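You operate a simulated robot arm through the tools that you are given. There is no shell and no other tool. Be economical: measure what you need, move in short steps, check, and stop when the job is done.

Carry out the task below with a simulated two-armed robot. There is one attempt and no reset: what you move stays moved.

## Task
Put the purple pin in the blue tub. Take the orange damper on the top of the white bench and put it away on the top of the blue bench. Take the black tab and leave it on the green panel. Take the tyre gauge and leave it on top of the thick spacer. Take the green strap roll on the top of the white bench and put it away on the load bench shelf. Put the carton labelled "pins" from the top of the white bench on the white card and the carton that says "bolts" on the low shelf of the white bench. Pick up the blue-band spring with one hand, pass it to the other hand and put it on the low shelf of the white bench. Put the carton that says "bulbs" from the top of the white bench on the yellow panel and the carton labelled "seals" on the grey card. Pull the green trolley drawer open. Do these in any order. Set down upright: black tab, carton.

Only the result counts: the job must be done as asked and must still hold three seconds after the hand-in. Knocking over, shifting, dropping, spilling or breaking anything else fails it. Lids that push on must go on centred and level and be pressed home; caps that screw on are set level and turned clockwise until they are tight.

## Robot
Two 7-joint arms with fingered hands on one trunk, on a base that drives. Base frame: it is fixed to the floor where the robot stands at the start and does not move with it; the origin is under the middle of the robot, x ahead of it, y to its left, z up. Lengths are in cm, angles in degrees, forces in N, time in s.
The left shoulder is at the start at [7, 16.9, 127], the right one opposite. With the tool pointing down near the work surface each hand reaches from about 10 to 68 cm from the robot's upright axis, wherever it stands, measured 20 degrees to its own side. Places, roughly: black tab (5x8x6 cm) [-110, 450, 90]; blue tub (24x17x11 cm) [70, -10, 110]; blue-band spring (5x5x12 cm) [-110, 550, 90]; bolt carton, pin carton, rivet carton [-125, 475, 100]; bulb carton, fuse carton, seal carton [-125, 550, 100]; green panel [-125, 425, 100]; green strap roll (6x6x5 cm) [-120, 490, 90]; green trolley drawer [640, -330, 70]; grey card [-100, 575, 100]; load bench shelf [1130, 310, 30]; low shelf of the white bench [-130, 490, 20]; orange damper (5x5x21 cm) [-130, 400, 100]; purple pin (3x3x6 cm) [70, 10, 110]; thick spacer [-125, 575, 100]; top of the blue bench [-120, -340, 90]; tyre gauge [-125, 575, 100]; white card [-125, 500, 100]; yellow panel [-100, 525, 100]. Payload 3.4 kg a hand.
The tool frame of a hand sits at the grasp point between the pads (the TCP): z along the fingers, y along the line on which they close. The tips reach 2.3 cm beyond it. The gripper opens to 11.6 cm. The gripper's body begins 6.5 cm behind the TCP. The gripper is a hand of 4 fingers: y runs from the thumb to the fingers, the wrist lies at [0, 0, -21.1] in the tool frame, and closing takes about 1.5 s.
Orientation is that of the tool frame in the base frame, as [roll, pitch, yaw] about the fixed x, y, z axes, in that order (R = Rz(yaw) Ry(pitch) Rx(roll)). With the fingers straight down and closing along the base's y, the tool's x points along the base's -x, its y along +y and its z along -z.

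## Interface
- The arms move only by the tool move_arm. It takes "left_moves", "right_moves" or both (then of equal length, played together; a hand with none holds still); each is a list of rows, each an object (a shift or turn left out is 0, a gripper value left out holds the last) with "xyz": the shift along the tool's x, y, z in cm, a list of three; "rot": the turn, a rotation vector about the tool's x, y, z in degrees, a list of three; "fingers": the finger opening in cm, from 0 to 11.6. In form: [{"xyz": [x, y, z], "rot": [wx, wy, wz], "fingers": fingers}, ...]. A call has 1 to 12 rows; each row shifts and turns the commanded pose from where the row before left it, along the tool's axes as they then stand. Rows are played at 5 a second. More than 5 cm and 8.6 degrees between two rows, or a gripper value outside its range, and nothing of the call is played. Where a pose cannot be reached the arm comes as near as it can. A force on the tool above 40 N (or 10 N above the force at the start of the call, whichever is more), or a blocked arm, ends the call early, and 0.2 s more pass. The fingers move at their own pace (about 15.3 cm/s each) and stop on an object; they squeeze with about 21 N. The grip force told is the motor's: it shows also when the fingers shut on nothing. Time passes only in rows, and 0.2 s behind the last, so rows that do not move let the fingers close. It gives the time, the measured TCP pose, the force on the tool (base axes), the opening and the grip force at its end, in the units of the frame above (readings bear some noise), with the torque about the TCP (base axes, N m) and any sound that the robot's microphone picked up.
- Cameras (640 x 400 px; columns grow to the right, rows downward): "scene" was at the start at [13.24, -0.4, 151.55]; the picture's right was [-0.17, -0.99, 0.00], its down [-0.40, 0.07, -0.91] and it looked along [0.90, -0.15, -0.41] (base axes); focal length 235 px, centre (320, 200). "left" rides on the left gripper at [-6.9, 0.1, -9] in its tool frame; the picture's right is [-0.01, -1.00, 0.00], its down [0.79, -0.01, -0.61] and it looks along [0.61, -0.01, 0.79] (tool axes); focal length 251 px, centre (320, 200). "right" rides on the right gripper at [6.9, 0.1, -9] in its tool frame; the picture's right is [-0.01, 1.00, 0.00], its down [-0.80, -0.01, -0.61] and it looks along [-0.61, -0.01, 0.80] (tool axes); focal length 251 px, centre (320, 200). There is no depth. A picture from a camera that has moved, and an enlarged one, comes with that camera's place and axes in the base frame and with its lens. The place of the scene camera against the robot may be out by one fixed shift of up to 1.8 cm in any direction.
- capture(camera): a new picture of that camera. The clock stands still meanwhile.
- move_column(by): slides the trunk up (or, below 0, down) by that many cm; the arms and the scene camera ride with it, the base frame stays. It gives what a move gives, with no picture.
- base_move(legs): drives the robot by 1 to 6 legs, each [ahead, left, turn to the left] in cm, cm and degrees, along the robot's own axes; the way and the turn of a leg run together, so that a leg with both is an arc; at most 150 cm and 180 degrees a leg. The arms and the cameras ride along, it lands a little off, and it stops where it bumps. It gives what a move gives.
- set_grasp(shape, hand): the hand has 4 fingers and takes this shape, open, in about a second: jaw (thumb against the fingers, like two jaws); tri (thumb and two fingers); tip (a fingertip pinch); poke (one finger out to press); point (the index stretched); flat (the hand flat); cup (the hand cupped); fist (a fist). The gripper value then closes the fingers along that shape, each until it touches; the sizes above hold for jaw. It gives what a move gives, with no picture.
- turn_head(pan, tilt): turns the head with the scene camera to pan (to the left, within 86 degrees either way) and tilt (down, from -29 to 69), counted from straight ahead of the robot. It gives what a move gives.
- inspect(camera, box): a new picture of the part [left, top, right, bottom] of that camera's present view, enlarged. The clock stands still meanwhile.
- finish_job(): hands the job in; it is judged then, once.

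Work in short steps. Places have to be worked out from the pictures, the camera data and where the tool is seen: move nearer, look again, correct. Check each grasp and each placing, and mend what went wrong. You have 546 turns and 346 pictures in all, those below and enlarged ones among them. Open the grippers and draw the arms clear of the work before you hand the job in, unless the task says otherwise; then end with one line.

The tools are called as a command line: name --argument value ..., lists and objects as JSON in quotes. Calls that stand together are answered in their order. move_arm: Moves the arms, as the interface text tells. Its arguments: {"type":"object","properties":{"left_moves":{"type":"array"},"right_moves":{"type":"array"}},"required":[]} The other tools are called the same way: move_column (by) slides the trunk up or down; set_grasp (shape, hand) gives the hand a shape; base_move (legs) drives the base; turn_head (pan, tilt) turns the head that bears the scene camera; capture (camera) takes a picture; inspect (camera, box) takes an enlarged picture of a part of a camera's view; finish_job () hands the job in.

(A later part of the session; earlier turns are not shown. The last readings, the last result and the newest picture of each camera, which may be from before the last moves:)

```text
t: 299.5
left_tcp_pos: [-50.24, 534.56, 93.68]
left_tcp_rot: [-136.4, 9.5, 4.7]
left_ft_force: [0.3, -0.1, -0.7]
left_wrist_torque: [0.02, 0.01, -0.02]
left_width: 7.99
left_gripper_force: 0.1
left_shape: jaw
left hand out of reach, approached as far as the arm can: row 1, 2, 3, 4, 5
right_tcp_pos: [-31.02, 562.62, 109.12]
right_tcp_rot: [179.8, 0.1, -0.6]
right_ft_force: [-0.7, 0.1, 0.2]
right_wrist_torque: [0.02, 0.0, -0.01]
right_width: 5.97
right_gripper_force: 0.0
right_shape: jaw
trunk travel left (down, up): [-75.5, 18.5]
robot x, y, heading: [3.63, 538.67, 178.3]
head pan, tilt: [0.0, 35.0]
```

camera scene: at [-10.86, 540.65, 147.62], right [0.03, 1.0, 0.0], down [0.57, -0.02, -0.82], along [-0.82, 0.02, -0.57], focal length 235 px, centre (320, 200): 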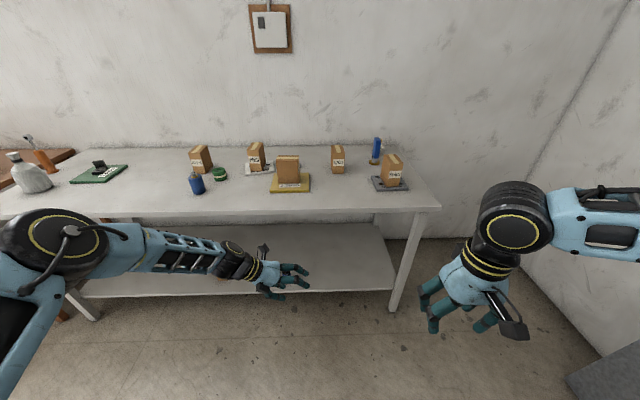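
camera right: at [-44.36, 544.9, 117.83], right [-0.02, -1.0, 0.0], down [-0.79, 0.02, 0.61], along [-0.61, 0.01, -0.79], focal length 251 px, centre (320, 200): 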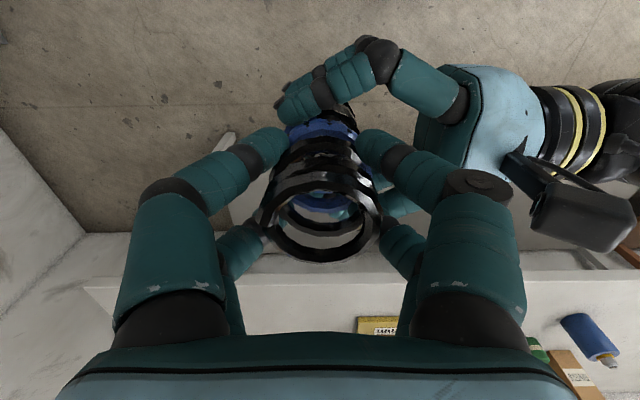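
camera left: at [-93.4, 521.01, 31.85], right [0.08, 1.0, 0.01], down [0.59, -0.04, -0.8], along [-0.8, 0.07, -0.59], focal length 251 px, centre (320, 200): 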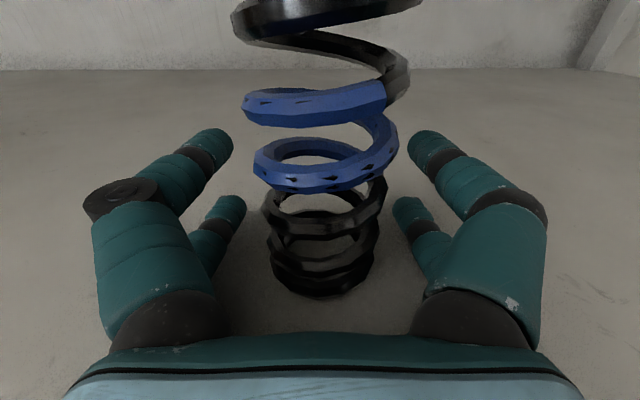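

I'll undo the roll about the tool axis, move the hand left first, and then finish tilting it.

move_arm --left_moves '[{"rot": [0, 0, 8]}, {"rot": [0, 0, 8]}, {"rot": [0, 0, 8]}, {"rot": [0, 0, 8]}, {"rot": [0, 0, 8]}, {"rot": [0, 0, 8]}, {"rot": [0, 0, 8]}, {"rot": [0, 0, 8]}, {"rot": [0, 0, 8]}, {"rot": [0, 0, 8]}, {}]'

capture --camera "scene"

```text
t: 301.9
left_tcp_pos: [-50.15, 534.71, 93.72]
left_tcp_rot: [176.3, 44.2, -80.7]
left_ft_force: [0.2, 0.1, -0.9]
left_wrist_torque: [-0.01, 0.01, 0.01]
left_width: 7.98
left_gripper_force: 0.0
left_shape: jaw
right_tcp_pos: [-30.98, 562.66, 109.1]
right_tcp_rot: [179.8, 0.1, -0.7]
right_ft_force: [0.4, -0.8, 0.2]
right_wrist_torque: [-0.01, -0.03, -0.03]
right_width: 5.97
right_gripper_force: 0.1
right_shape: jaw
trunk travel left (down, up): [-75.5, 18.5]
robot x, y, heading: [3.94, 538.87, 178.1]
head pan, tilt: [0.0, 35.0]
```

```text
194 pictures are left
camera scene: at [-10.89, 540.51, 147.62], right [0.03, 1.0, 0.0], down [0.57, -0.02, -0.82], along [-0.82, 0.02, -0.57], focal length 235 px, centre (320, 200)
```

scene: 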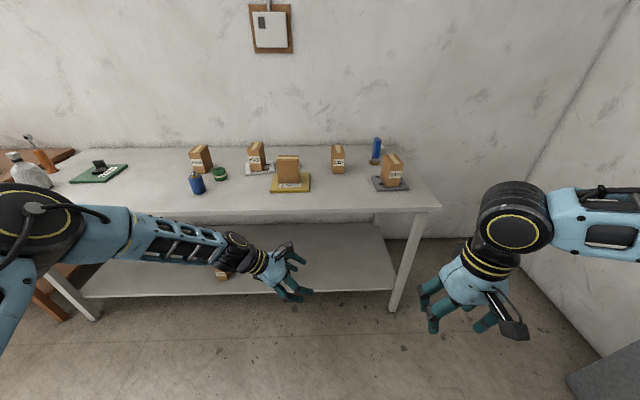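

move_arm --left_moves '[{"xyz": [0, 0, -4]}, {"xyz": [0, 0, -4]}, {"xyz": [0, 0, -4]}, {"xyz": [0, 0, -4]}, {"xyz": [0, 0, -4]}, {"xyz": [0, 0, -4]}, {}]'

capture --camera "scene"

```text
t: 303.5
left_tcp_pos: [-49.41, 535.45, 97.07]
left_tcp_rot: [175.9, 45.5, -80.6]
left_ft_force: [-0.3, 0.7, -0.2]
left_wrist_torque: [-0.01, 0.02, 0.03]
left_width: 8.0
left_gripper_force: 0.0
left_shape: jaw
left hand out of reach, approached as far as the arm can: row 1, 2, 3, 4, 5, 6
right_tcp_pos: [-31.11, 562.59, 109.2]
right_tcp_rot: [179.8, 0.1, -0.7]
right_ft_force: [-0.8, 0.2, -0.8]
right_wrist_torque: [-0.01, -0.01, -0.03]
right_width: 5.95
right_gripper_force: 0.0
right_shape: jaw
trunk travel left (down, up): [-75.5, 18.5]
robot x, y, heading: [3.75, 539.15, 178.4]
head pan, tilt: [0.0, 35.0]
```

```text
193 pictures are left
camera scene: at [-10.89, 540.49, 147.62], right [0.03, 1.0, 0.0], down [0.57, -0.02, -0.82], along [-0.82, 0.02, -0.57], focal length 235 px, centre (320, 200)
```

scene: 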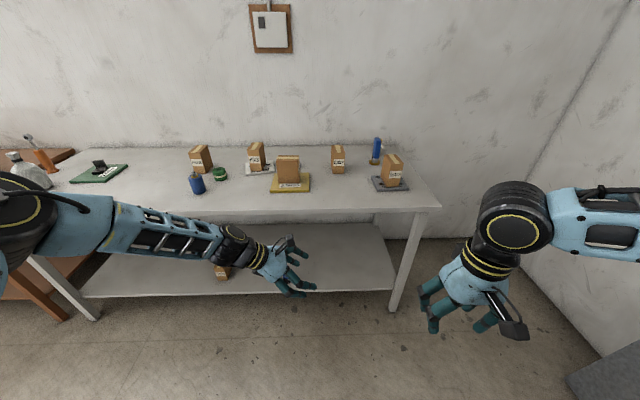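

I'll go back to pointing right and retrace via the handover area, which was reachable along the original path.

move_arm --left_moves '[{"rot": [0, -8, 0]}, {"rot": [0, -8, 0]}, {"rot": [0, -8, 0]}, {"rot": [0, -8, 0]}, {"rot": [0, -8, 0]}, {"rot": [0, -5, 0]}, {"xyz": [0, 0, 3]}, {"xyz": [0, 0, 3]}, {"xyz": [0, 0, 3]}, {"xyz": [0, 0, 3]}, {"xyz": [0, 0, 3]}, {}]'

capture --camera "scene"

```text
t: 306.1
left_tcp_pos: [-52.56, 550.06, 96.88]
left_tcp_rot: [106.0, 87.3, -152.1]
left_ft_force: [0.2, 0.8, -0.3]
left_wrist_torque: [0.0, -0.01, -0.01]
left_width: 8.01
left_gripper_force: 0.1
left_shape: jaw
right_tcp_pos: [-30.97, 562.48, 109.09]
right_tcp_rot: [179.9, 0.0, -0.7]
right_ft_force: [0.9, 1.0, -0.4]
right_wrist_torque: [-0.01, 0.03, 0.01]
right_width: 5.95
right_gripper_force: 0.0
right_shape: jaw
trunk travel left (down, up): [-75.5, 18.5]
robot x, y, heading: [3.56, 539.07, 178.2]
head pan, tilt: [0.0, 35.0]
```

```text
192 pictures are left
camera scene: at [-10.87, 540.43, 147.62], right [0.03, 1.0, 0.0], down [0.57, -0.02, -0.82], along [-0.82, 0.02, -0.57], focal length 235 px, centre (320, 200)
```

scene: 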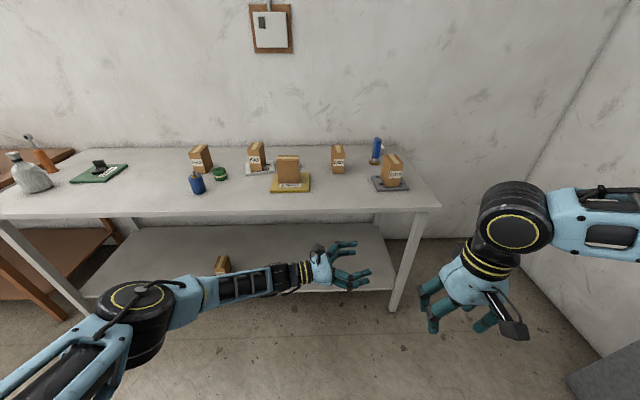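

move_arm --left_moves '[{"xyz": [-1, -3.5, 0]}, {"xyz": [-1, -3.5, 0]}, {"xyz": [-1, -3.5, 0]}, {"xyz": [-1, -3, 0]}, {}]'

capture --camera "scene"

```text
t: 307.3
left_tcp_pos: [-39.19, 553.02, 100.3]
left_tcp_rot: [107.2, 87.2, -150.8]
left_ft_force: [-0.3, 0.2, 0.5]
left_wrist_torque: [-0.03, 0.0, 0.04]
left_width: 8.0
left_gripper_force: 0.1
left_shape: jaw
right_tcp_pos: [-31.14, 562.56, 109.15]
right_tcp_rot: [179.8, 0.1, -0.7]
right_ft_force: [-0.1, -0.4, 0.0]
right_wrist_torque: [0.01, -0.02, 0.02]
right_width: 5.95
right_gripper_force: 0.0
right_shape: jaw
trunk travel left (down, up): [-75.5, 18.5]
robot x, y, heading: [3.63, 538.89, 178.1]
head pan, tilt: [0.0, 35.0]
```

```text
191 pictures are left
camera scene: at [-10.94, 540.52, 147.61], right [0.03, 1.0, 0.0], down [0.57, -0.02, -0.82], along [-0.82, 0.02, -0.57], focal length 235 px, centre (320, 200)
```

scene: 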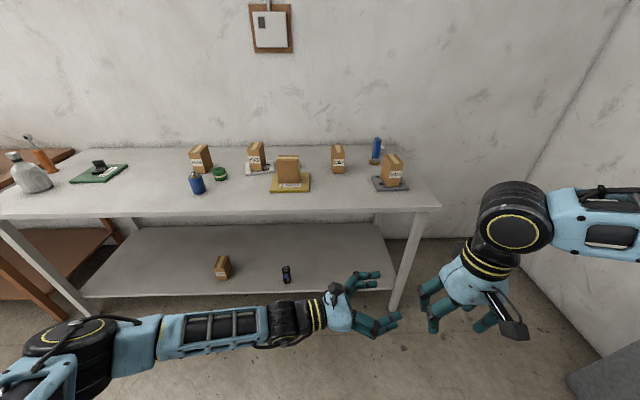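

move_arm --left_moves '[{"xyz": [-1.8, 0.85, -4]}, {"xyz": [-1.8, 0.85, -4]}, {"xyz": [-1.8, 0.85, -4]}, {"xyz": [-1.8, 0.85, -4]}, {"xyz": [-1.8, 0.85, -4]}, {"xyz": [-1.8, 0.85, -4]}, {"xyz": [-1.8, 0.85, -4]}, {"xyz": [-1.8, 0.85, -4]}, {"xyz": [-1.8, 0.85, -4]}, {}]'

capture --camera "scene"

```text
t: 309.5
left_tcp_pos: [-42.64, 518.96, 115.23]
left_tcp_rot: [102.9, 87.3, -155.2]
left_ft_force: [0.6, -2.0, 1.1]
left_wrist_torque: [0.02, 0.06, 0.01]
left_width: 7.99
left_gripper_force: 0.0
left_shape: jaw
left hand out of reach, approached as far as the arm can: row 8, 9
right_tcp_pos: [-30.86, 562.6, 109.07]
right_tcp_rot: [179.8, 0.1, -0.7]
right_ft_force: [0.0, -0.2, -0.7]
right_wrist_torque: [0.0, -0.02, -0.04]
right_width: 5.94
right_gripper_force: 0.0
right_shape: jaw
trunk travel left (down, up): [-75.5, 18.5]
robot x, y, heading: [4.07, 539.1, 178.4]
head pan, tilt: [0.0, 35.0]
```

```text
190 pictures are left
camera scene: at [-10.8, 540.51, 147.63], right [0.03, 1.0, 0.0], down [0.57, -0.02, -0.82], along [-0.82, 0.02, -0.57], focal length 235 px, centre (320, 200)
```

scene: 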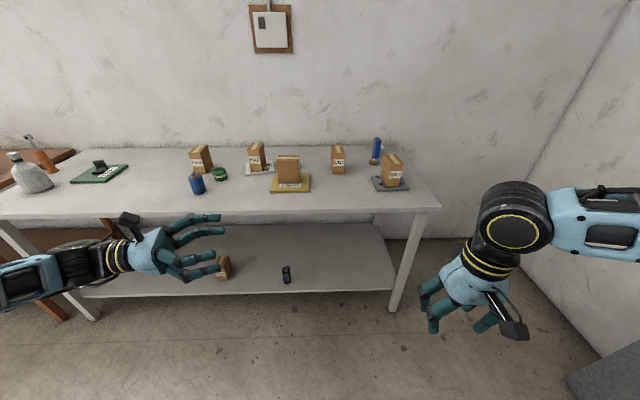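

move_arm --left_moves '[{"rot": [0, 8, 0]}, {"rot": [0, 8, 0]}, {"rot": [0, 8, 0]}, {"rot": [0, 8, 0]}, {"rot": [0, 8, 0]}, {"rot": [0, 8, 0]}, {"rot": [0, 8, 0]}, {"rot": [0, 8, 0]}, {"rot": [0, 8, 0]}, {"rot": [0, 8, 0]}, {"rot": [0, 8, 0]}, {}]'

capture --camera "scene"

```text
t: 312.1
left_tcp_pos: [-57.36, 529.18, 108.27]
left_tcp_rot: [175.6, 54.1, -81.5]
left_ft_force: [-0.2, -0.1, 0.0]
left_wrist_torque: [-0.03, 0.0, -0.02]
left_width: 7.98
left_gripper_force: 0.0
left_shape: jaw
left hand out of reach, approached as far as the arm can: row 1, 2, 3, 4, 5, 6, 7, 8, 9, 10, 11
right_tcp_pos: [-31.08, 562.58, 109.1]
right_tcp_rot: [180.0, 0.1, -0.6]
right_ft_force: [0.4, 0.3, 0.1]
right_wrist_torque: [-0.01, -0.01, -0.01]
right_width: 5.95
right_gripper_force: 0.1
right_shape: jaw
trunk travel left (down, up): [-75.5, 18.5]
robot x, y, heading: [3.56, 538.77, 178.5]
head pan, tilt: [0.0, 35.0]
```

```text
189 pictures are left
camera scene: at [-10.87, 540.48, 147.62], right [0.03, 1.0, 0.0], down [0.57, -0.02, -0.82], along [-0.82, 0.02, -0.57], focal length 235 px, centre (320, 200)
```

scene: 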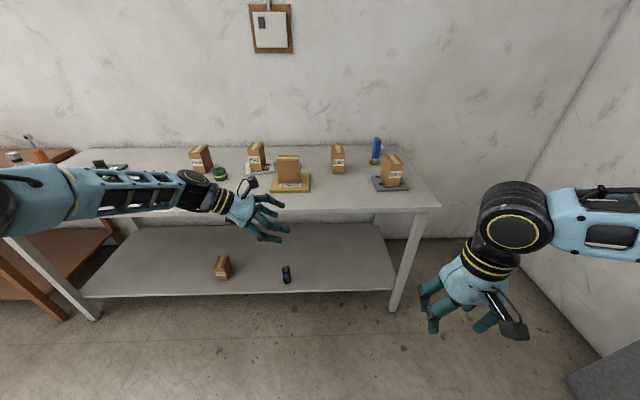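

The wrist bend joint seems flipped. I'll try bending the hand the other way (upwards) to change the wrist branch, then sweep it round.

move_arm --left_moves '[{"rot": [0, -8, 0]}, {"rot": [0, -8, 0]}, {"rot": [0, -8, 0]}, {"rot": [0, -8, 0]}, {"rot": [0, -8, 0]}, {"rot": [0, -8, 0]}, {"rot": [0, -8, 0]}, {"rot": [0, -8, 0]}, {"rot": [0, -8, 0]}, {"rot": [0, -8, 0]}, {"rot": [0, -8, 0]}, {}]'

capture --camera "scene"

```text
t: 314.7
left_tcp_pos: [-54.5, 528.84, 110.29]
left_tcp_rot: [3.2, 37.7, 103.9]
left_ft_force: [-0.5, 0.0, 0.5]
left_wrist_torque: [0.0, -0.04, -0.01]
left_width: 7.98
left_gripper_force: 0.1
left_shape: jaw
left hand out of reach, approached as far as the arm can: row 10, 11
right_tcp_pos: [-31.04, 562.79, 109.12]
right_tcp_rot: [179.8, 0.1, -0.7]
right_ft_force: [0.2, -0.8, -0.2]
right_wrist_torque: [0.02, -0.02, -0.03]
right_width: 5.94
right_gripper_force: 0.0
right_shape: jaw
trunk travel left (down, up): [-75.5, 18.5]
robot x, y, heading: [3.69, 538.57, 178.3]
head pan, tilt: [0.0, 35.0]
```

```text
188 pictures are left
camera scene: at [-10.91, 540.56, 147.61], right [0.03, 1.0, 0.0], down [0.57, -0.02, -0.82], along [-0.82, 0.02, -0.57], focal length 235 px, centre (320, 200)
```

scene: 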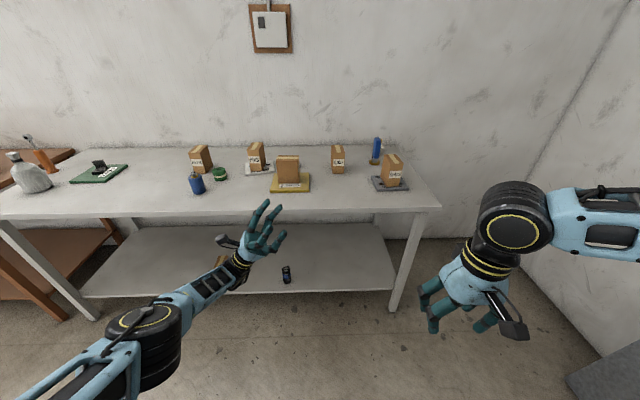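

I'll try once more to recover the branch: point right, raise the hand high (z ≈ 135) so the elbow comes up, then bend down.

move_arm --left_moves '[{"rot": [0, 8, 0]}, {"rot": [0, 8, 0]}, {"rot": [0, 8, 0]}, {"rot": [0, 8, 0]}, {"rot": [0, 8, 0]}, {"rot": [0, 8, 0]}, {"xyz": [-4, -2, 0]}, {"xyz": [-4, -2, 0]}, {"xyz": [-4, -2, 0]}, {"xyz": [-4, -2, 0]}, {"xyz": [-4, -2, 0]}, {"xyz": [-4, 0, 0]}]'

capture --camera "scene"

```text
t: 317.3
left_tcp_pos: [-43.26, 529.53, 133.78]
left_tcp_rot: [31.7, 85.0, 133.6]
left_ft_force: [-0.7, 0.4, 0.0]
left_wrist_torque: [-0.01, -0.04, -0.02]
left_width: 7.99
left_gripper_force: 0.0
left_shape: jaw
right_tcp_pos: [-31.03, 562.79, 109.25]
right_tcp_rot: [179.7, 0.0, -0.8]
right_ft_force: [-1.4, 0.3, -0.4]
right_wrist_torque: [0.03, -0.01, -0.03]
right_width: 5.94
right_gripper_force: 0.1
right_shape: jaw
trunk travel left (down, up): [-75.5, 18.5]
robot x, y, heading: [4.1, 538.8, 178.2]
head pan, tilt: [0.0, 35.0]
```

```text
187 pictures are left
camera scene: at [-10.85, 540.56, 147.62], right [0.03, 1.0, 0.0], down [0.57, -0.02, -0.82], along [-0.82, 0.02, -0.57], focal length 235 px, centre (320, 200)
```

scene: 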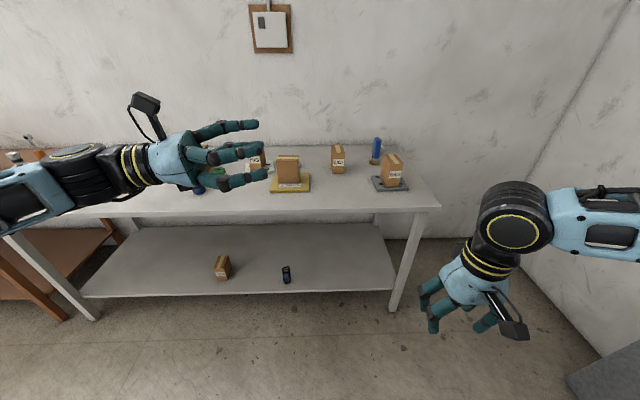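

The wrist's bend axis is vertical here. I'll bend the hand forward about the wrist (keeping the wrist fixed), then sweep it down about the forearm axis.

move_arm --left_moves '[{"rot": [-8.5, 0, 0], "xyz": [0, 3.1, -0.23]}, {"rot": [-8.5, 0, 0], "xyz": [0, 3.1, -0.23]}, {"rot": [-8.5, 0, 0], "xyz": [0, 3.1, -0.23]}, {"rot": [-8.5, 0, 0], "xyz": [0, 3.1, -0.23]}, {"rot": [-8.5, 0, 0], "xyz": [0, 3.1, -0.23]}, {"rot": [-8.5, 0, 0], "xyz": [0, 3.1, -0.23]}, {"rot": [-8.5, 0, 0], "xyz": [0, 3.1, -0.23]}, {"rot": [-8.5, 0, 0], "xyz": [0, 3.1, -0.23]}, {}]'

capture --camera "scene"

```text
t: 319.3
left_tcp_pos: [-59.72, 512.49, 133.64]
left_tcp_rot: [-36.5, 85.0, 133.5]
left_ft_force: [0.6, 0.1, 0.0]
left_wrist_torque: [0.0, 0.03, -0.02]
left_width: 7.98
left_gripper_force: 0.1
left_shape: jaw
right_tcp_pos: [-31.12, 562.65, 109.2]
right_tcp_rot: [179.8, 0.1, -0.7]
right_ft_force: [-0.2, -0.6, -0.3]
right_wrist_torque: [0.0, -0.01, -0.02]
right_width: 5.94
right_gripper_force: 0.0
right_shape: jaw
trunk travel left (down, up): [-75.5, 18.5]
robot x, y, heading: [3.95, 538.73, 178.2]
head pan, tilt: [0.0, 35.0]
```

```text
186 pictures are left
camera scene: at [-10.88, 540.51, 147.62], right [0.03, 1.0, 0.0], down [0.57, -0.02, -0.82], along [-0.82, 0.02, -0.57], focal length 235 px, centre (320, 200)
```

scene: 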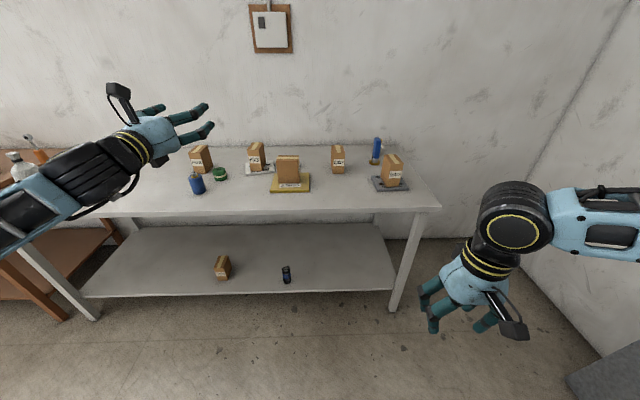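

move_arm --left_moves '[{"rot": [0, 8.5, 0], "xyz": [3.1, 0, -0.23]}, {"rot": [0, 8.5, 0], "xyz": [3.1, 0, -0.23]}, {"rot": [0, 8.5, 0], "xyz": [3.1, 0, -0.23]}, {"rot": [0, 8.5, 0], "xyz": [3.1, 0, -0.23]}, {"rot": [0, 8.5, 0], "xyz": [3.1, 0, -0.23]}, {"rot": [0, 8.5, 0], "xyz": [3.1, 0, -0.23]}, {"rot": [0, 8.5, 0], "xyz": [3.1, 0, -0.23]}, {"rot": [0, 8.5, 0], "xyz": [3.1, 0, -0.23]}, {"rot": [0, 8.5, 0], "xyz": [3.1, 0, -0.23]}, {"rot": [0, 8.5, 0], "xyz": [3.1, 0, -0.23]}, {}]'

capture --camera "scene"

```text
t: 321.7
left_tcp_pos: [-42.16, 510.49, 111.51]
left_tcp_rot: [-176.9, 8.8, -9.8]
left_ft_force: [-0.8, 0.1, -0.1]
left_wrist_torque: [0.0, 0.02, -0.05]
left_width: 7.99
left_gripper_force: 0.2
left_shape: jaw
right_tcp_pos: [-31.02, 562.8, 109.12]
right_tcp_rot: [179.7, 0.2, -0.7]
right_ft_force: [-0.2, -0.5, -0.7]
right_wrist_torque: [0.0, -0.01, 0.02]
right_width: 5.96
right_gripper_force: 0.0
right_shape: jaw
trunk travel left (down, up): [-75.5, 18.5]
robot x, y, heading: [4.08, 538.59, 178.3]
head pan, tilt: [0.0, 35.0]
```

```text
185 pictures are left
camera scene: at [-10.89, 540.5, 147.62], right [0.03, 1.0, 0.0], down [0.57, -0.02, -0.82], along [-0.82, 0.02, -0.57], focal length 235 px, centre (320, 200)
```

scene: 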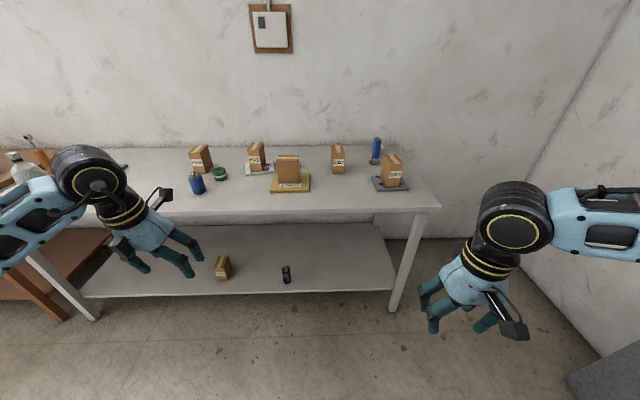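

The left arm is back in its normal configuration. Next I'll get the strap roll with the right hand: strafe to y ≈ 469, tilt the hand 30° and drive in.

base_move --legs '[[0, 70, 0], [45, 0, 0]]'

move_arm --right_moves '[{"rot": [0, -7.5, 0], "xyz": [-3, 0, 0], "fingers": 10}, {"rot": [0, -7.5, 0], "xyz": [-3, 0, 0]}, {"rot": [0, -7.5, 0], "xyz": [-3, 0, 0]}, {"rot": [0, -7.5, 0], "xyz": [-3, 0, 0]}, {}]' --left_moves '[{"rot": [0, 4, 0], "xyz": [2, 0, -2]}, {"rot": [0, 4, 0], "xyz": [2, 0, -2]}, {"rot": [0, 0, -4], "xyz": [0, 0, -2]}, {"rot": [0, 0, -5]}, {}]'

capture --camera "right"

turn_head --pan 0 --tilt 50

capture --camera "scene"

```text
t: 327.9
left_tcp_pos: [-88.63, 441.06, 111.56]
left_tcp_rot: [-177.2, 9.0, -9.5]
left_ft_force: [-0.1, -0.3, 0.0]
left_wrist_torque: [-0.03, 0.02, 0.01]
left_width: 7.97
left_gripper_force: 0.0
left_shape: jaw
right_tcp_pos: [-77.8, 493.09, 109.21]
right_tcp_rot: [179.7, 0.1, -0.4]
right_ft_force: [0.6, -0.5, -0.1]
right_wrist_torque: [-0.03, 0.0, 0.0]
right_width: 5.95
right_gripper_force: 0.0
right_shape: jaw
trunk travel left (down, up): [-75.5, 18.5]
robot x, y, heading: [-43.12, 469.66, 178.7]
head pan, tilt: [0.0, 35.0]
```

```text
t: 329.1
left_tcp_pos: [-84.38, 439.88, 117.01]
left_tcp_rot: [-176.9, 0.4, -0.8]
left_ft_force: [-0.5, 0.6, 0.5]
left_wrist_torque: [0.03, -0.02, 0.0]
left_width: 7.99
left_gripper_force: 0.0
left_shape: jaw
right_tcp_pos: [-89.51, 493.23, 111.56]
right_tcp_rot: [179.8, 30.1, -0.5]
right_ft_force: [0.8, 0.4, 0.8]
right_wrist_torque: [0.01, -0.01, 0.0]
right_width: 9.99
right_gripper_force: 0.1
right_shape: jaw
trunk travel left (down, up): [-75.5, 18.5]
robot x, y, heading: [-42.82, 469.91, 178.6]
head pan, tilt: [0.0, 35.0]
```

```text
184 pictures are left
camera right: at [-79.0, 493.02, 115.84], right [-0.02, -1.0, 0.01], down [-0.38, 0.01, 0.92], along [-0.92, 0.01, -0.38], focal length 251 px, centre (320, 200)
```

right: 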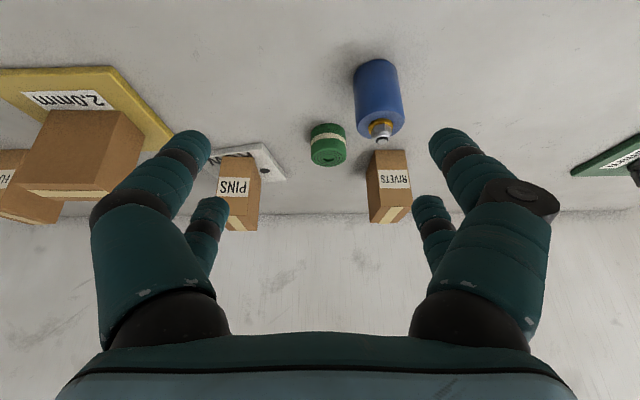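

```text
t: 329.8
left_tcp_pos: [-84.37, 439.98, 116.87]
left_tcp_rot: [-177.0, 0.6, -0.8]
left_ft_force: [-0.2, -0.5, 0.8]
left_wrist_torque: [0.04, 0.0, -0.03]
left_width: 7.99
left_gripper_force: 0.0
left_shape: jaw
right_tcp_pos: [-89.61, 493.16, 111.53]
right_tcp_rot: [179.8, 30.0, -0.5]
right_ft_force: [-0.3, 0.0, 0.5]
right_wrist_torque: [-0.02, 0.02, 0.04]
right_width: 10.02
right_gripper_force: 0.0
right_shape: jaw
trunk travel left (down, up): [-75.5, 18.5]
robot x, y, heading: [-42.9, 469.6, 178.8]
head pan, tilt: [0.0, 50.0]
```

```text
183 pictures are left
camera scene: at [-56.49, 471.09, 145.45], right [0.02, 1.0, 0.0], down [0.77, -0.02, -0.64], along [-0.64, 0.02, -0.77], focal length 235 px, centre (320, 200)
```

scene: 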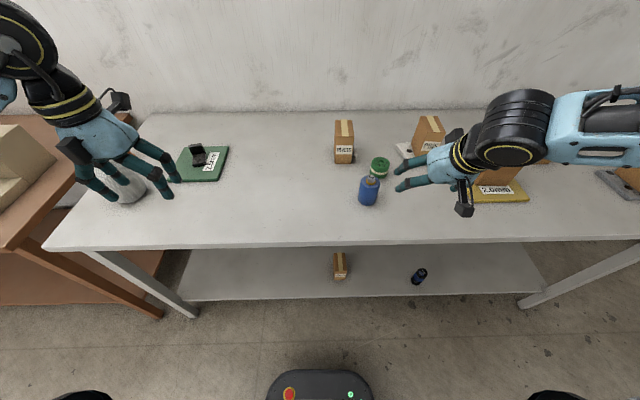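

The roll is at about (-116, 492). I'll drive 15 cm nearer and come down along the tilted axis, clear of the bottle and the rivets carton.

base_move --legs '[[15, 0, 0]]'

move_arm --right_moves '[{"xyz": [0, 0.4, 3.7], "fingers": 8.5}, {"xyz": [0, 0.4, 3.7]}, {"xyz": [0, 0.4, 3.2]}, {}]'

capture --camera "right"

inspect --camera "scene" --box '[300, 90, 480, 230]'

```text
t: 331.2
left_tcp_pos: [-99.0, 440.27, 117.01]
left_tcp_rot: [-176.9, 0.7, -0.9]
left_ft_force: [0.1, 0.6, -0.6]
left_wrist_torque: [-0.03, 0.02, 0.01]
left_width: 7.99
left_gripper_force: 0.2
left_shape: jaw
right_tcp_pos: [-104.15, 493.61, 111.65]
right_tcp_rot: [179.7, 30.2, -0.5]
right_ft_force: [0.6, 0.2, 0.5]
right_wrist_torque: [0.01, 0.03, 0.03]
right_width: 10.01
right_gripper_force: 0.1
right_shape: jaw
trunk travel left (down, up): [-75.5, 18.5]
robot x, y, heading: [-57.79, 470.18, 178.9]
head pan, tilt: [0.0, 50.0]
```

```text
t: 332.2
left_tcp_pos: [-99.03, 440.3, 116.93]
left_tcp_rot: [-176.9, 0.5, -0.9]
left_ft_force: [1.0, -0.5, -0.2]
left_wrist_torque: [-0.02, 0.03, 0.02]
left_width: 7.98
left_gripper_force: 0.1
left_shape: jaw
right_tcp_pos: [-109.81, 492.35, 102.25]
right_tcp_rot: [179.8, 30.1, -0.5]
right_ft_force: [-0.7, -1.1, 0.2]
right_wrist_torque: [0.02, 0.03, -0.01]
right_width: 8.56
right_gripper_force: 0.1
right_shape: jaw
trunk travel left (down, up): [-75.5, 18.5]
robot x, y, heading: [-57.89, 469.73, 178.5]
head pan, tilt: [0.0, 50.0]
```

```text
182 pictures are left
camera right: at [-99.29, 492.17, 106.6], right [-0.01, -1.0, 0.01], down [-0.38, 0.01, 0.92], along [-0.92, 0.01, -0.38], focal length 251 px, centre (320, 200)
```

right: 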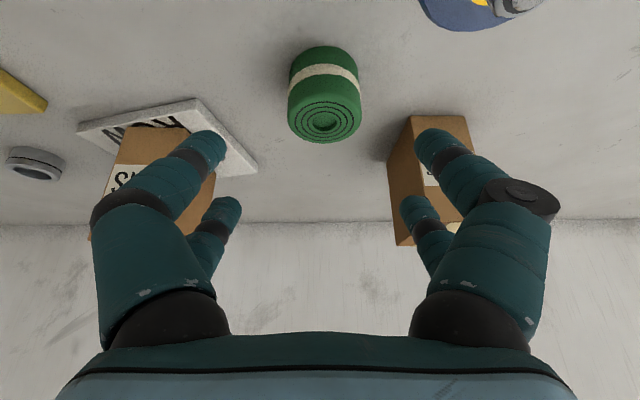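

```text
2.86 times, centred on (390, 160) of scene
camera zoom: at [-71.25, 471.44, 145.45], right [0.02, 1.0, 0.0], down [0.77, -0.02, -0.64], along [-0.64, 0.02, -0.77], focal length 672 px, centre (120, 314)
```

zoom: 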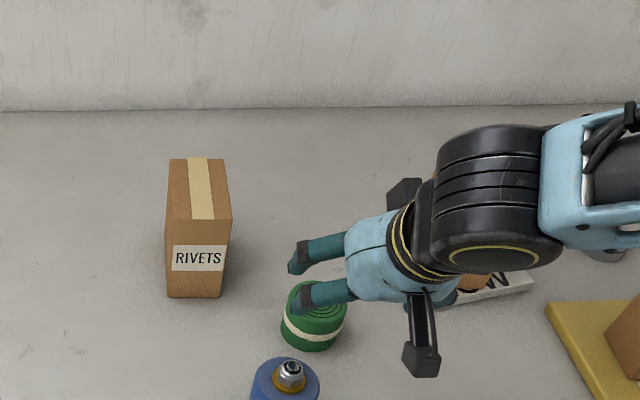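

move_arm --right_moves '[{"xyz": [0, 0.2, 4]}, {"xyz": [0, 0, 4]}, {"xyz": [0, 0, 3.9]}, {}]'

capture --camera "right"

```text
t: 333.2
left_tcp_pos: [-99.24, 440.26, 116.94]
left_tcp_rot: [-177.0, 0.5, -0.9]
left_ft_force: [0.0, 0.3, 0.7]
left_wrist_torque: [-0.01, 0.0, 0.0]
left_width: 7.99
left_gripper_force: 0.0
left_shape: jaw
right_tcp_pos: [-114.55, 493.19, 93.56]
right_tcp_rot: [179.9, 30.1, -0.4]
right_ft_force: [0.3, 0.1, -0.1]
right_wrist_torque: [0.0, -0.02, 0.02]
right_width: 8.54
right_gripper_force: 0.2
right_shape: jaw
right hand out of reach, approached as far as the arm can: row 3
trunk travel left (down, up): [-75.5, 18.5]
robot x, y, heading: [-57.78, 469.81, 178.8]
head pan, tilt: [0.0, 50.0]
```

```text
180 pictures are left
camera right: at [-103.92, 493.05, 97.87], right [-0.01, -1.0, 0.01], down [-0.38, 0.01, 0.92], along [-0.92, 0.01, -0.38], focal length 251 px, centre (320, 200)
```

right: 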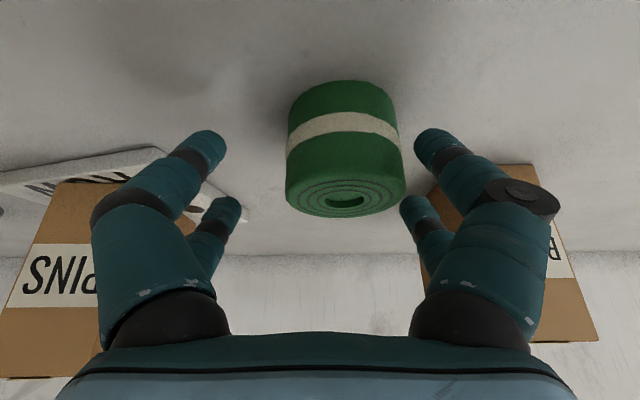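

The hand drifted slightly outward. I'll correct with a small base shift (1.2 ahead, 1.3 left) and lower with the trunk.

base_move --legs '[[1.3, 1.3, 0]]'

move_column --by -2

capture --camera "right"

```text
t: 334.0
left_tcp_pos: [-100.24, 439.36, 117.17]
left_tcp_rot: [-177.1, 0.7, -0.8]
left_ft_force: [-0.2, 1.3, -0.1]
left_wrist_torque: [-0.02, -0.01, -0.02]
left_width: 8.0
left_gripper_force: 0.0
left_shape: jaw
right_tcp_pos: [-115.52, 492.26, 93.65]
right_tcp_rot: [179.5, 30.2, -0.5]
right_ft_force: [0.0, 0.7, 0.6]
right_wrist_torque: [0.0, 0.02, 0.04]
right_width: 8.55
right_gripper_force: 0.1
right_shape: jaw
trunk travel left (down, up): [-75.5, 18.5]
robot x, y, heading: [-59.13, 468.76, 178.6]
head pan, tilt: [0.0, 50.0]
```

```text
t: 334.7
left_tcp_pos: [-100.53, 439.13, 114.95]
left_tcp_rot: [-177.1, 0.5, -0.9]
left_ft_force: [-0.4, -0.3, 0.2]
left_wrist_torque: [0.0, -0.02, 0.0]
left_width: 7.98
left_gripper_force: 0.1
left_shape: jaw
right_tcp_pos: [-115.84, 492.09, 91.49]
right_tcp_rot: [179.8, 30.1, -0.5]
right_ft_force: [-0.3, -0.1, -0.2]
right_wrist_torque: [-0.01, 0.0, -0.01]
right_width: 8.53
right_gripper_force: 0.1
right_shape: jaw
trunk travel left (down, up): [-73.5, 20.5]
robot x, y, heading: [-59.27, 468.89, 178.6]
head pan, tilt: [0.0, 50.0]
```

```text
179 pictures are left
camera right: at [-105.19, 491.88, 95.88], right [-0.01, -1.0, 0.01], down [-0.38, 0.01, 0.92], along [-0.92, 0.01, -0.38], focal length 251 px, centre (320, 200)
```

right: 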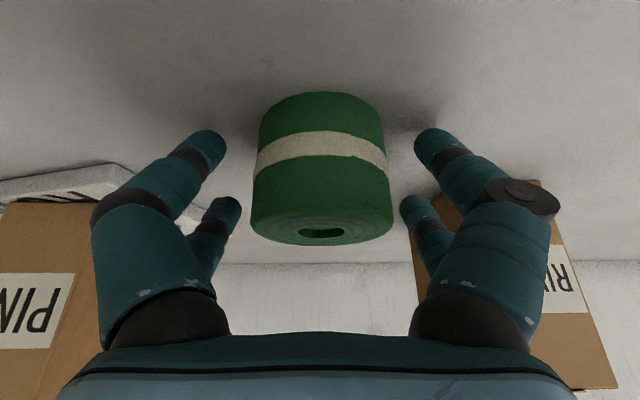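

The roll is centred between the fingers, so I'll close.

move_arm --right_moves '[{"fingers": 5}, {}, {}, {"fingers": 3}, {}, {}, {}]'

move_column --by 5

capture --camera "right"

```text
t: 336.3
left_tcp_pos: [-100.41, 439.07, 114.98]
left_tcp_rot: [-176.9, 0.5, -0.9]
left_ft_force: [0.4, -0.6, -0.2]
left_wrist_torque: [-0.01, 0.0, 0.03]
left_width: 7.98
left_gripper_force: 0.0
left_shape: jaw
right_tcp_pos: [-115.85, 492.0, 91.59]
right_tcp_rot: [179.8, 30.1, -0.4]
right_ft_force: [-2.2, 0.2, 4.4]
right_wrist_torque: [0.0, -0.13, -0.04]
right_width: 4.42
right_gripper_force: 20.8
right_shape: jaw
trunk travel left (down, up): [-73.5, 20.5]
robot x, y, heading: [-59.11, 469.01, 178.6]
head pan, tilt: [0.0, 50.0]
```

```text
t: 337.2
left_tcp_pos: [-100.59, 439.1, 119.86]
left_tcp_rot: [-176.9, 0.5, -0.8]
left_ft_force: [0.6, -1.0, 0.5]
left_wrist_torque: [0.0, -0.01, 0.01]
left_width: 7.98
left_gripper_force: 0.0
left_shape: jaw
right_tcp_pos: [-115.83, 491.91, 96.44]
right_tcp_rot: [179.8, 30.0, -0.5]
right_ft_force: [0.7, 0.0, -0.4]
right_wrist_torque: [-0.01, -0.03, 0.01]
right_width: 4.44
right_gripper_force: 21.3
right_shape: jaw
trunk travel left (down, up): [-78.5, 15.5]
robot x, y, heading: [-58.91, 468.35, 178.7]
head pan, tilt: [0.0, 50.0]
```

```text
178 pictures are left
camera right: at [-105.26, 491.87, 100.84], right [-0.01, -1.0, 0.01], down [-0.38, 0.01, 0.92], along [-0.92, 0.01, -0.38], focal length 251 px, centre (320, 200)
```

right: 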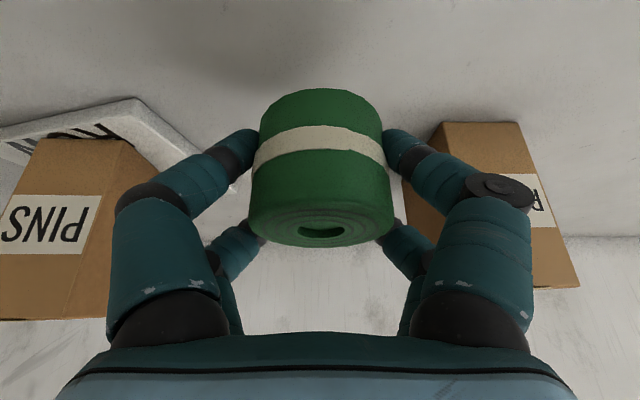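

Roll held. I'll raise 14 cm to clear the bottle and back out.

move_column --by 14

base_move --legs '[[-30, 0, 0]]'

move_arm --right_moves '[{"xyz": [3, 0, -2]}, {"xyz": [3, 0, -2]}, {"xyz": [3, 0, -2]}, {}]'

base_move --legs '[[0, 43, 0]]'

capture --camera "scene"

```text
t: 338.9
left_tcp_pos: [-100.63, 439.13, 133.85]
left_tcp_rot: [-177.0, 0.5, -0.9]
left_ft_force: [0.4, 0.0, 0.1]
left_wrist_torque: [-0.03, 0.01, 0.0]
left_width: 7.96
left_gripper_force: 0.1
left_shape: jaw
right_tcp_pos: [-115.88, 492.08, 110.57]
right_tcp_rot: [179.8, 30.0, -0.5]
right_ft_force: [0.1, 0.2, -1.6]
right_wrist_torque: [0.0, 0.01, -0.01]
right_width: 4.41
right_gripper_force: 20.5
right_shape: jaw
trunk travel left (down, up): [-92.5, 1.5]
robot x, y, heading: [-58.94, 468.51, 178.9]
head pan, tilt: [0.0, 50.0]
```

```text
t: 340.9
left_tcp_pos: [-70.78, 438.55, 133.88]
left_tcp_rot: [-176.9, 0.4, -1.1]
left_ft_force: [0.0, 0.3, 0.5]
left_wrist_torque: [-0.01, -0.02, -0.05]
left_width: 7.98
left_gripper_force: 0.0
left_shape: jaw
right_tcp_pos: [-85.81, 491.44, 110.31]
right_tcp_rot: [179.8, 29.9, -0.5]
right_ft_force: [0.2, -0.9, -1.4]
right_wrist_torque: [-0.02, 0.0, 0.01]
right_width: 4.41
right_gripper_force: 21.2
right_shape: jaw
trunk travel left (down, up): [-92.5, 1.5]
robot x, y, heading: [-28.71, 467.68, 178.7]
head pan, tilt: [0.0, 50.0]
```

```text
t: 341.9
left_tcp_pos: [-70.53, 438.54, 133.87]
left_tcp_rot: [-177.0, 0.5, -1.1]
left_ft_force: [0.6, 0.2, -0.8]
left_wrist_torque: [-0.02, -0.01, 0.01]
left_width: 7.99
left_gripper_force: 0.0
left_shape: jaw
right_tcp_pos: [-74.66, 491.24, 111.14]
right_tcp_rot: [179.9, 30.1, -0.5]
right_ft_force: [-0.2, -0.6, -2.3]
right_wrist_torque: [0.01, -0.01, -0.03]
right_width: 4.4
right_gripper_force: 20.9
right_shape: jaw
trunk travel left (down, up): [-92.5, 1.5]
robot x, y, heading: [-28.95, 468.14, 178.4]
head pan, tilt: [0.0, 50.0]
```

```text
t: 344.5
left_tcp_pos: [-71.53, 395.67, 134.08]
left_tcp_rot: [-177.1, 0.4, -0.9]
left_ft_force: [-0.7, 0.3, -0.1]
left_wrist_torque: [0.0, 0.0, -0.03]
left_width: 8.03
left_gripper_force: 0.0
left_shape: jaw
right_tcp_pos: [-75.92, 448.62, 111.12]
right_tcp_rot: [179.7, 30.1, -0.6]
right_ft_force: [0.5, 0.0, -2.2]
right_wrist_torque: [0.0, -0.01, 0.01]
right_width: 4.38
right_gripper_force: 21.2
right_shape: jaw
trunk travel left (down, up): [-92.5, 1.5]
robot x, y, heading: [-30.16, 424.92, 178.4]
head pan, tilt: [0.0, 50.0]
```

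```text
177 pictures are left
camera scene: at [-43.65, 426.76, 162.44], right [0.02, 1.0, 0.0], down [0.77, -0.02, -0.64], along [-0.64, 0.01, -0.77], focal length 235 px, centre (320, 200)
```

scene: 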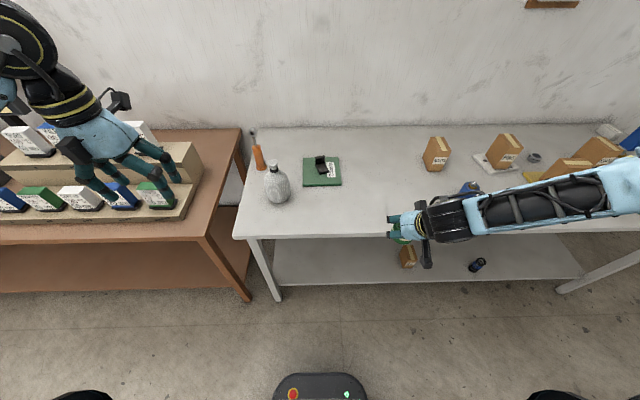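

Roll secured. The damper stands at about (-125, 400.6) with a bottle at (-107, 410). I'll raise the right hand, tilt the left hand 65°, and check with its camera.

move_arm --left_moves '[{"rot": [0, -8.1, 0], "fingers": 9}, {"rot": [0, -8.1, 0]}, {"rot": [0, -8.1, 0]}, {"rot": [0, -8.1, 0]}, {"rot": [0, -8.1, 0]}, {"rot": [0, -8.1, 0]}, {"rot": [0, -8.1, 0]}, {"rot": [0, -8.1, 0]}, {}]' --right_moves '[{"xyz": [-1, 0, -3]}, {"xyz": [-1, 0, -3]}, {"xyz": [-1, 0, -3]}, {"xyz": [-1, 0, -3]}, {}, {}, {}, {}, {}]'

move_column --by -17

capture --camera "left"

capture --camera "scene"

```text
t: 346.5
left_tcp_pos: [-78.03, 392.65, 135.76]
left_tcp_rot: [-172.7, 65.0, 5.7]
left_ft_force: [0.6, 0.1, 0.7]
left_wrist_torque: [-0.01, -0.01, 0.01]
left_width: 8.97
left_gripper_force: 0.0
left_shape: jaw
left hand out of reach, approached as far as the arm can: row 5, 6, 7, 8
right_tcp_pos: [-73.41, 448.29, 123.53]
right_tcp_rot: [179.7, 30.1, -0.5]
right_ft_force: [-0.6, -0.3, -1.8]
right_wrist_torque: [-0.02, 0.02, -0.05]
right_width: 4.35
right_gripper_force: 20.4
right_shape: jaw
trunk travel left (down, up): [-92.5, 1.5]
robot x, y, heading: [-30.38, 424.98, 178.6]
head pan, tilt: [0.0, 50.0]
```

```text
t: 348.4
left_tcp_pos: [-78.03, 392.74, 118.73]
left_tcp_rot: [-172.7, 65.2, 5.7]
left_ft_force: [0.0, -0.1, 0.6]
left_wrist_torque: [-0.01, -0.03, 0.02]
left_width: 8.98
left_gripper_force: 0.1
left_shape: jaw
right_tcp_pos: [-73.37, 448.32, 106.58]
right_tcp_rot: [179.8, 30.1, -0.6]
right_ft_force: [0.6, 0.5, -1.9]
right_wrist_torque: [0.01, 0.03, 0.03]
right_width: 4.35
right_gripper_force: 21.1
right_shape: jaw
trunk travel left (down, up): [-75.5, 18.5]
robot x, y, heading: [-30.26, 424.88, 178.5]
head pan, tilt: [0.0, 50.0]
```

```text
176 pictures are left
camera left: at [-72.68, 391.99, 128.77], right [0.01, 1.0, 0.06], down [0.88, 0.02, -0.47], along [-0.47, 0.06, -0.88], focal length 251 px, centre (320, 200)
```

left: 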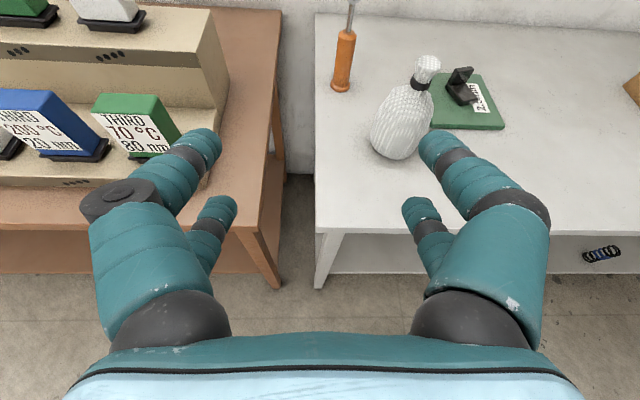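

```text
175 pictures are left
camera scene: at [-43.64, 426.48, 145.45], right [0.02, 1.0, 0.0], down [0.77, -0.02, -0.64], along [-0.64, 0.02, -0.77], focal length 235 px, centre (320, 200)
```

scene: 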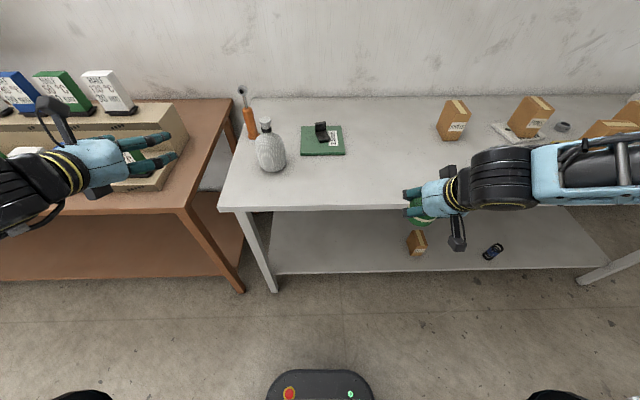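

The damper is confirmed at (-125.4, 400.5). I'll drive 33 cm ahead and bring the left hand to a pre-grasp point.

base_move --legs '[[33, 0, 0]]'

move_arm --left_moves '[{"xyz": [2.9, -1.6, 1.8]}, {"xyz": [2.9, -1.6, 1.8]}, {"xyz": [2.9, -1.6, 1.8]}, {"xyz": [2.9, -1.6, 1.8]}, {}]'

capture --camera "left"

capture --camera "scene"

```text
t: 350.6
left_tcp_pos: [-110.54, 393.39, 118.79]
left_tcp_rot: [-172.7, 65.2, 5.8]
left_ft_force: [-0.2, 0.0, 0.3]
left_wrist_torque: [-0.01, 0.0, -0.01]
left_width: 8.96
left_gripper_force: 0.2
left_shape: jaw
right_tcp_pos: [-105.91, 448.94, 106.59]
right_tcp_rot: [179.8, 30.1, -0.4]
right_ft_force: [0.3, 0.1, -1.7]
right_wrist_torque: [0.0, 0.03, 0.04]
right_width: 4.38
right_gripper_force: 21.3
right_shape: jaw
trunk travel left (down, up): [-75.5, 18.5]
robot x, y, heading: [-62.61, 426.08, 178.8]
head pan, tilt: [0.0, 50.0]
```

```text
t: 351.8
left_tcp_pos: [-111.93, 397.23, 111.26]
left_tcp_rot: [-172.7, 65.1, 5.9]
left_ft_force: [-0.4, 0.0, -0.6]
left_wrist_torque: [0.01, -0.02, -0.01]
left_width: 8.96
left_gripper_force: 0.1
left_shape: jaw
left hand out of reach, approached as far as the arm can: row 1, 3, 4
right_tcp_pos: [-106.24, 448.96, 106.51]
right_tcp_rot: [179.8, 30.0, -0.4]
right_ft_force: [0.0, 0.9, -1.4]
right_wrist_torque: [-0.01, -0.01, 0.0]
right_width: 4.36
right_gripper_force: 21.0
right_shape: jaw
trunk travel left (down, up): [-75.5, 18.5]
robot x, y, heading: [-62.51, 425.73, 178.8]
head pan, tilt: [0.0, 50.0]
```

```text
174 pictures are left
camera left: at [-106.71, 396.48, 121.29], right [0.01, 1.0, 0.06], down [0.88, 0.02, -0.47], along [-0.47, 0.06, -0.88], focal length 251 px, centre (320, 200)
```

left: 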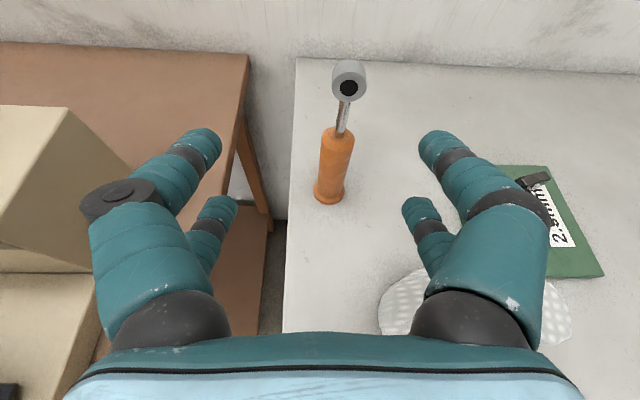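

```text
173 pictures are left
camera scene: at [-76.43, 427.22, 145.44], right [0.02, 1.0, 0.0], down [0.77, -0.02, -0.64], along [-0.64, 0.01, -0.77], focal length 235 px, centre (320, 200)
```

scene: 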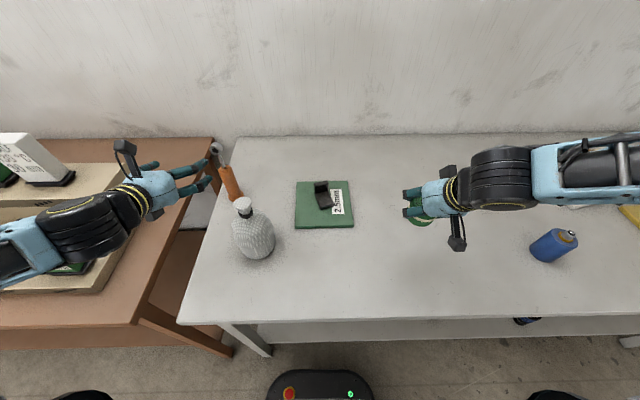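

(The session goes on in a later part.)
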